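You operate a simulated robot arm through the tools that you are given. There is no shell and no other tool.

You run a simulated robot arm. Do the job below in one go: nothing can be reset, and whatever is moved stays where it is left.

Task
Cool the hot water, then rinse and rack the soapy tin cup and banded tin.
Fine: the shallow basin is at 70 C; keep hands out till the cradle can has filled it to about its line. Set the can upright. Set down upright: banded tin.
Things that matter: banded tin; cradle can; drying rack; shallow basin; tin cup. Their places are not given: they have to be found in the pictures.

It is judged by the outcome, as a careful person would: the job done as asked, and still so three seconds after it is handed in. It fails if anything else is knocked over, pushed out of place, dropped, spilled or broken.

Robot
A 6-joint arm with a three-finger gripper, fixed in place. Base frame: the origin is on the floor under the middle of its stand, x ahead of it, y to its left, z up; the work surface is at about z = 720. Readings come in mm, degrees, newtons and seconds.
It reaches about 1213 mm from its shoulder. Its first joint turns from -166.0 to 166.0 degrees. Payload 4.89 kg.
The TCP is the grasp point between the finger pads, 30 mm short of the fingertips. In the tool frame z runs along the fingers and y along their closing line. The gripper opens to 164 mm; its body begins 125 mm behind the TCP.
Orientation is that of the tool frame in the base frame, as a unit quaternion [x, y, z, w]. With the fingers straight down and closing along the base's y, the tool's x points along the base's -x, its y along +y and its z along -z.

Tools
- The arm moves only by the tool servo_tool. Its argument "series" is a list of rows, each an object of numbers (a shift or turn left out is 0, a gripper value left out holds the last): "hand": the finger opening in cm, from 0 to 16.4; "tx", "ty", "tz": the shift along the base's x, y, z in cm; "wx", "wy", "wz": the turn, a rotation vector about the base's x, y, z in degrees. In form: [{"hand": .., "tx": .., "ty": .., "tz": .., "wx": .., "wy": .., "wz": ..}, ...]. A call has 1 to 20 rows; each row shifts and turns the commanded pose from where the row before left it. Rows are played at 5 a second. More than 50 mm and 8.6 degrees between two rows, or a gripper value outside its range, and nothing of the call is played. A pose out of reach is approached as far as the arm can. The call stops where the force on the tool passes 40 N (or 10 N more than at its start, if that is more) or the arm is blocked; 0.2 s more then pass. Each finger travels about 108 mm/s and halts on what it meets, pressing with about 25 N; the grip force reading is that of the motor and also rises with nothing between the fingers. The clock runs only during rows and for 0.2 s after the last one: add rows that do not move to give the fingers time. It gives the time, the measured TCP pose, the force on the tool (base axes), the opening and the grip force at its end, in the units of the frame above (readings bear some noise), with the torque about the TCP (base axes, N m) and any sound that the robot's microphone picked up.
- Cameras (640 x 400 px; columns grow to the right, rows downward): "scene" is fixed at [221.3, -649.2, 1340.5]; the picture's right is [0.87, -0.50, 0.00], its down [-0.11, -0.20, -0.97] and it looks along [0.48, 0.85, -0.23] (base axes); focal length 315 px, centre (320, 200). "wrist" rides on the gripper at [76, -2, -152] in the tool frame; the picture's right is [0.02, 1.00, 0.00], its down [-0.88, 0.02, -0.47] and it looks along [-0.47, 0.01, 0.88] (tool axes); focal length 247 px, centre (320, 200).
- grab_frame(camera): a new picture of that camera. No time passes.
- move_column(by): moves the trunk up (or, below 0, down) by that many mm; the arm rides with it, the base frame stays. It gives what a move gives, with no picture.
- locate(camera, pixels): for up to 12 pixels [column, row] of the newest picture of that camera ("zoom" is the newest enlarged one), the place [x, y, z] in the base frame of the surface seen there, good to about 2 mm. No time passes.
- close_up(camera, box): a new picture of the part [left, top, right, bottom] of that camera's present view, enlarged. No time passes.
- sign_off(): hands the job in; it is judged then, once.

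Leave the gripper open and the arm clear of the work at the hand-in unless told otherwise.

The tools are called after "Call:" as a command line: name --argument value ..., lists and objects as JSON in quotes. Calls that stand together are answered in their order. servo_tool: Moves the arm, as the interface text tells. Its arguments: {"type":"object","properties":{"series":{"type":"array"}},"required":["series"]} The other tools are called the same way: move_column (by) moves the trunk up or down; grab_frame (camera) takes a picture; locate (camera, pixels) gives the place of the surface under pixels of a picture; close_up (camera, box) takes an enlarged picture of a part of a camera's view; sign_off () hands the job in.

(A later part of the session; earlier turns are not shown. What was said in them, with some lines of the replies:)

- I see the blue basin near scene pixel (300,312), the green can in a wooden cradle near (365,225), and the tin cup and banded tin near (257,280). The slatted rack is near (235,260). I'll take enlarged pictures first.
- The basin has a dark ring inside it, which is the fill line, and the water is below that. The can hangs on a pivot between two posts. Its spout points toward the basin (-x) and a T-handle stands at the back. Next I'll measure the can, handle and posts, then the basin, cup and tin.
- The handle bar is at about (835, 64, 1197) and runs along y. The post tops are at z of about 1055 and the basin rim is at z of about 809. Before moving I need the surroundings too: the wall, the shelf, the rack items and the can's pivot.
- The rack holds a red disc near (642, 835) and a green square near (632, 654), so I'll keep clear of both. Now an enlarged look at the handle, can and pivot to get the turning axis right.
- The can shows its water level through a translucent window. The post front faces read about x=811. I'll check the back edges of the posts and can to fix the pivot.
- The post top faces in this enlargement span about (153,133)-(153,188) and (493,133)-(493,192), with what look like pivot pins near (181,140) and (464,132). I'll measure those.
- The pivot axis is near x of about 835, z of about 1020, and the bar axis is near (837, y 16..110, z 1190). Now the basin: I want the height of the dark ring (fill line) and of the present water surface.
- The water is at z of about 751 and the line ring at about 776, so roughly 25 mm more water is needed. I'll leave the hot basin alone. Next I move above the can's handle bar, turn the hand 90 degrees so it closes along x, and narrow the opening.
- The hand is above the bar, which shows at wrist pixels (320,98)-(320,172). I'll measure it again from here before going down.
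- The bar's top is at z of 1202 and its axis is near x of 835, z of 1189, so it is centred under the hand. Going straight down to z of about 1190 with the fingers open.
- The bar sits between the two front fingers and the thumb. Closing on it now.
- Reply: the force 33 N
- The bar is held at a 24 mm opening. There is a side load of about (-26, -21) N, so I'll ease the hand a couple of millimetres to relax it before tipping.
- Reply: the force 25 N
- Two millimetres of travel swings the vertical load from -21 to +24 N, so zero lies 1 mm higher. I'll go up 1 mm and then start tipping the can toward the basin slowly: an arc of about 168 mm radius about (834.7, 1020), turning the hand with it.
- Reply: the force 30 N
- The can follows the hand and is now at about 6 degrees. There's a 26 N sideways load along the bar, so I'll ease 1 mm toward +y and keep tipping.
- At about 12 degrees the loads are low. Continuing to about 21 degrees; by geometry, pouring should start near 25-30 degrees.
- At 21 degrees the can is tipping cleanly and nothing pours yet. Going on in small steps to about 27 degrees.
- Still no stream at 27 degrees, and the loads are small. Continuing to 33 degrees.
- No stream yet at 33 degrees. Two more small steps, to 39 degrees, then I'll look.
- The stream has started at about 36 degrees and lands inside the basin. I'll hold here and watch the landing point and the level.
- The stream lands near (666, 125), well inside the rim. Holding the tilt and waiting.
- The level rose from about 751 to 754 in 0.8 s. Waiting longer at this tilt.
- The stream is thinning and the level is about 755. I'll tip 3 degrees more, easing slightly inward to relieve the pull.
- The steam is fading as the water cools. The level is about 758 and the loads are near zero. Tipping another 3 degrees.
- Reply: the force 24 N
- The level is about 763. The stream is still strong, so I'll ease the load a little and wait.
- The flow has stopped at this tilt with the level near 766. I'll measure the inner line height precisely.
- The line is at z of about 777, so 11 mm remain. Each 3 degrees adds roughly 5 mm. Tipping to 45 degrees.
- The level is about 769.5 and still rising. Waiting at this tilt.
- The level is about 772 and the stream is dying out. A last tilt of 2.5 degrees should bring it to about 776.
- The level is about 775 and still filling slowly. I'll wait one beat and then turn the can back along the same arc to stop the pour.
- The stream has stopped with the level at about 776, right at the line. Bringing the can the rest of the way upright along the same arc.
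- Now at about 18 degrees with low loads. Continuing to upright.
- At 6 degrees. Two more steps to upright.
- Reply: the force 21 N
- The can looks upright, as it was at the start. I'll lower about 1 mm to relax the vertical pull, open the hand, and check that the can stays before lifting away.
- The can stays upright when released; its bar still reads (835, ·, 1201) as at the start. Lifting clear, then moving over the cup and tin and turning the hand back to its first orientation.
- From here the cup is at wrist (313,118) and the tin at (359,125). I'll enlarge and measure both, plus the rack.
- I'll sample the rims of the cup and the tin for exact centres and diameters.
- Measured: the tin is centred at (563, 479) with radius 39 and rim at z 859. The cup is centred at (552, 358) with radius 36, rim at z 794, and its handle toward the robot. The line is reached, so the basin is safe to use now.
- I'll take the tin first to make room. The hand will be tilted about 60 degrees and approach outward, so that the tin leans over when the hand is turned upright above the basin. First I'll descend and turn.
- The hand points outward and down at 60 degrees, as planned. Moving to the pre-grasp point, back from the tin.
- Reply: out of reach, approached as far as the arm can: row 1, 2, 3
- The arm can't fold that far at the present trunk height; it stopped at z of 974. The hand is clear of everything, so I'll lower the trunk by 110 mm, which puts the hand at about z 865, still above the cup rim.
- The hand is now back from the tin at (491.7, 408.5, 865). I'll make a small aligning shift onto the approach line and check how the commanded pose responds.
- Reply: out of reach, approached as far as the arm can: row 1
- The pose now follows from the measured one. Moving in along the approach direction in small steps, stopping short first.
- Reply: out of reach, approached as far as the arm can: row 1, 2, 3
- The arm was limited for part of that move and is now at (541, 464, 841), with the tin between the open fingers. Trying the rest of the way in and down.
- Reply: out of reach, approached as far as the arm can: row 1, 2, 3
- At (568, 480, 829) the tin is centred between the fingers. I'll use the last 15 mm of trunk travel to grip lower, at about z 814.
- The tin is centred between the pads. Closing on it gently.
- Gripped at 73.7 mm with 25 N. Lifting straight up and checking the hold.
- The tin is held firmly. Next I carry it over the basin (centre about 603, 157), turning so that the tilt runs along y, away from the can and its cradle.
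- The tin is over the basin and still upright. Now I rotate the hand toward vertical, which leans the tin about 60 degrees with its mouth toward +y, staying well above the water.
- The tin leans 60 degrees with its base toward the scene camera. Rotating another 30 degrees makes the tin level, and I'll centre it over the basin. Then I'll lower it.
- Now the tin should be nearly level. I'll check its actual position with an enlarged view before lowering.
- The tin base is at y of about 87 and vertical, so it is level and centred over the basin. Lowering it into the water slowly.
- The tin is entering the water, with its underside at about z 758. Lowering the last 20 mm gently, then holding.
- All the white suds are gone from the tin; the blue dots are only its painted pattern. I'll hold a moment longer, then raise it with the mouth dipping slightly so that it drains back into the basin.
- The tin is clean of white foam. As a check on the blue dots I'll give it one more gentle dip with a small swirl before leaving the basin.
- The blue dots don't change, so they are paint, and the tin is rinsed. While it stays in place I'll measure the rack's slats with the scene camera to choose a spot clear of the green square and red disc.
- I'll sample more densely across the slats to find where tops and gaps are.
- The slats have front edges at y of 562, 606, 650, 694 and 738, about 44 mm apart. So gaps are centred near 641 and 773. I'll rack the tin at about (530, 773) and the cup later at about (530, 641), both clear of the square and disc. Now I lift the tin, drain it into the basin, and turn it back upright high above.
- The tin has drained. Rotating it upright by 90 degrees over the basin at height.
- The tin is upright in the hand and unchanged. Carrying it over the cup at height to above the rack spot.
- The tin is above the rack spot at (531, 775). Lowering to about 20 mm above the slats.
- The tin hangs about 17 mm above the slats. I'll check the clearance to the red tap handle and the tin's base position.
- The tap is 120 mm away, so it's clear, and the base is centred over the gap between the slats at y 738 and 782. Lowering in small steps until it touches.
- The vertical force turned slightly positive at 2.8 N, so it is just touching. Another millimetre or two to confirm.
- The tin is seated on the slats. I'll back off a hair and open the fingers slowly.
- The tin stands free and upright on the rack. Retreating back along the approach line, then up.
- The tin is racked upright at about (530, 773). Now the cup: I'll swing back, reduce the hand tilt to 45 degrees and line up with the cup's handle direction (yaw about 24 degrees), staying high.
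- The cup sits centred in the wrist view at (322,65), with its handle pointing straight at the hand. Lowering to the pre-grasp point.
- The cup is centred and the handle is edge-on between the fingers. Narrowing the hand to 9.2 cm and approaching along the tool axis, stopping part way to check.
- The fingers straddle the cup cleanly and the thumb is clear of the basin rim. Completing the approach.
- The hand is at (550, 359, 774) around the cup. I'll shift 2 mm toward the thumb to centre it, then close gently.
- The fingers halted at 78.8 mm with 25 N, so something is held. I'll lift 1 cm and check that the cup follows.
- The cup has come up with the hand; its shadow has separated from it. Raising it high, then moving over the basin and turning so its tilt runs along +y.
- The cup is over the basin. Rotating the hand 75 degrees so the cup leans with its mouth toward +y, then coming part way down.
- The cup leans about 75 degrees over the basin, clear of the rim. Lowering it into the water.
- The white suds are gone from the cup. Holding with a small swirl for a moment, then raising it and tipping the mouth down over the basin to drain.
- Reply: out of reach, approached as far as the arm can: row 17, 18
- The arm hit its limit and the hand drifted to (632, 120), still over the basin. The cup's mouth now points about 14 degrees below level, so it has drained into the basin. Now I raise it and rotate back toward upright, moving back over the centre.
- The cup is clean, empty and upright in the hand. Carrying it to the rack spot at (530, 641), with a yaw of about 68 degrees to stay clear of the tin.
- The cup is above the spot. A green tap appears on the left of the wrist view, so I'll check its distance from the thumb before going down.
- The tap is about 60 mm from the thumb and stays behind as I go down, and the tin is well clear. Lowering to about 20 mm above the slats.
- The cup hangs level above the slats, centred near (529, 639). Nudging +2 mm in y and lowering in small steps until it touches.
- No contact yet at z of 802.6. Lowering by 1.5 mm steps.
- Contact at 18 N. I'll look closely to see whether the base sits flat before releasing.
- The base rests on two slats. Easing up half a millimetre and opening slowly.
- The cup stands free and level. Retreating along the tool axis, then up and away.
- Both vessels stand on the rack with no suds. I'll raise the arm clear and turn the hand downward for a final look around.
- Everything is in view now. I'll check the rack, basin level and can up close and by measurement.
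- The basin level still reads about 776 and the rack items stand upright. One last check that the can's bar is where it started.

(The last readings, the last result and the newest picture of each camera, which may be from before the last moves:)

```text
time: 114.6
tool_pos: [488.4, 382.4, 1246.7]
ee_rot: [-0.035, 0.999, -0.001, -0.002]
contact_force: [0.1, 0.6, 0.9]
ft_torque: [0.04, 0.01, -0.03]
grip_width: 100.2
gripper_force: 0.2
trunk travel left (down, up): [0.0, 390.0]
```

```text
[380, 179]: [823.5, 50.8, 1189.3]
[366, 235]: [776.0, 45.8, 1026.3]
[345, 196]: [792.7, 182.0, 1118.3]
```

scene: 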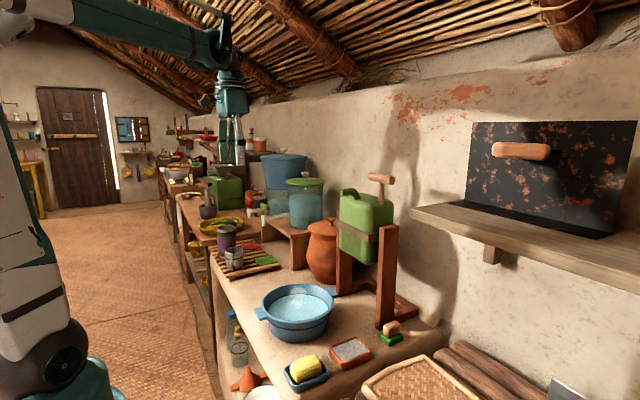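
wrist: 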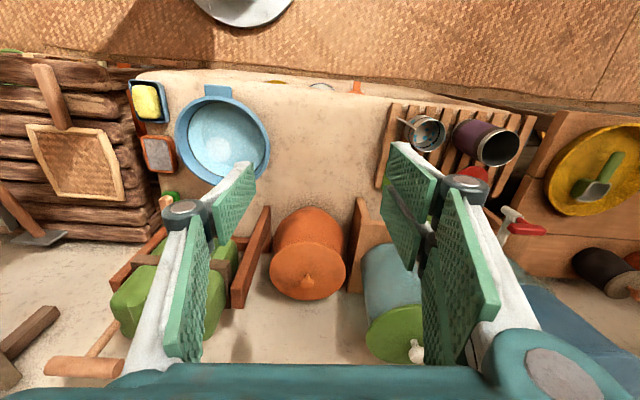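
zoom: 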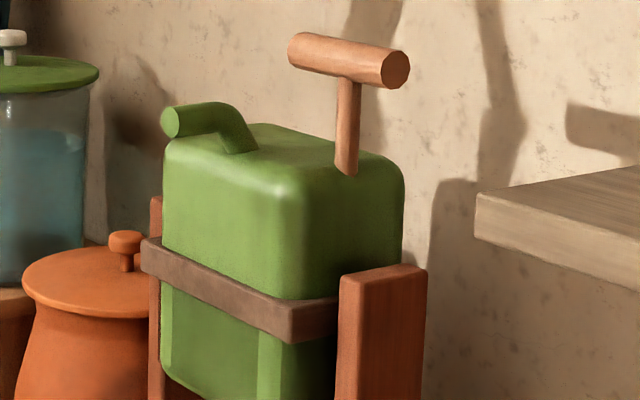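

The can reads the same as at the start, so it is upright. The hand is empty and clear of the work; I'll open it fully and let a moment pass.

Call:
servo_tool --series '[{"hand": 16.4}, {}, {}, {}, {}]'

Call:
grab_frame --camera "scene"

```text
time: 115.8
tool_pos: [487.8, 382.9, 1246.3]
ee_rot: [-0.035, 0.999, 0.0, -0.003]
contact_force: [1.1, -0.3, 0.3]
ft_torque: [0.03, -0.01, -0.01]
grip_width: 163.9
gripper_force: 0.0
trunk travel left (down, up): [0.0, 390.0]
```

```text
taken
```

scene: 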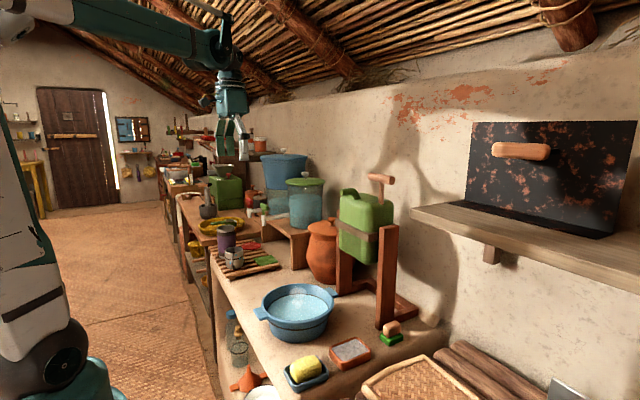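

The basin is filled to its line and the can is upright. The tin and cup are rinsed and standing on the rack, and the hand is open and clear. Handing in.

Call:
sign_off

```text
The job is handed in.
```

The job is handed in: the basin water is cooled to its line, and the tin cup and banded tin are both rinsed and on the drying rack.

- **Basin:** I tipped the cradle can until the water reached about z 776, just under the line at about 777. The hand stayed out of the basin until then.
- **Cradle can:** it is back upright, and its handle bar reads the same position as at the start.
- **Banded tin:** it was dipped until the white suds were gone, drained into the basin, and set upright on the rack near (530, 772).
- **Tin cup:** it was rinsed and drained the same way, and stands upright on the rack near (529, 641).

The blue dots on both vessels did not change in the water, so I took them to be paint rather than soap.

While draining the cup, the arm reached its limit and the hand drifted about 57 mm sideways. The cup's mouth stayed over the basin and I saw no spill. In the final pictures nothing else looked moved or knocked over. The gripper is open and the arm is clear of the work.
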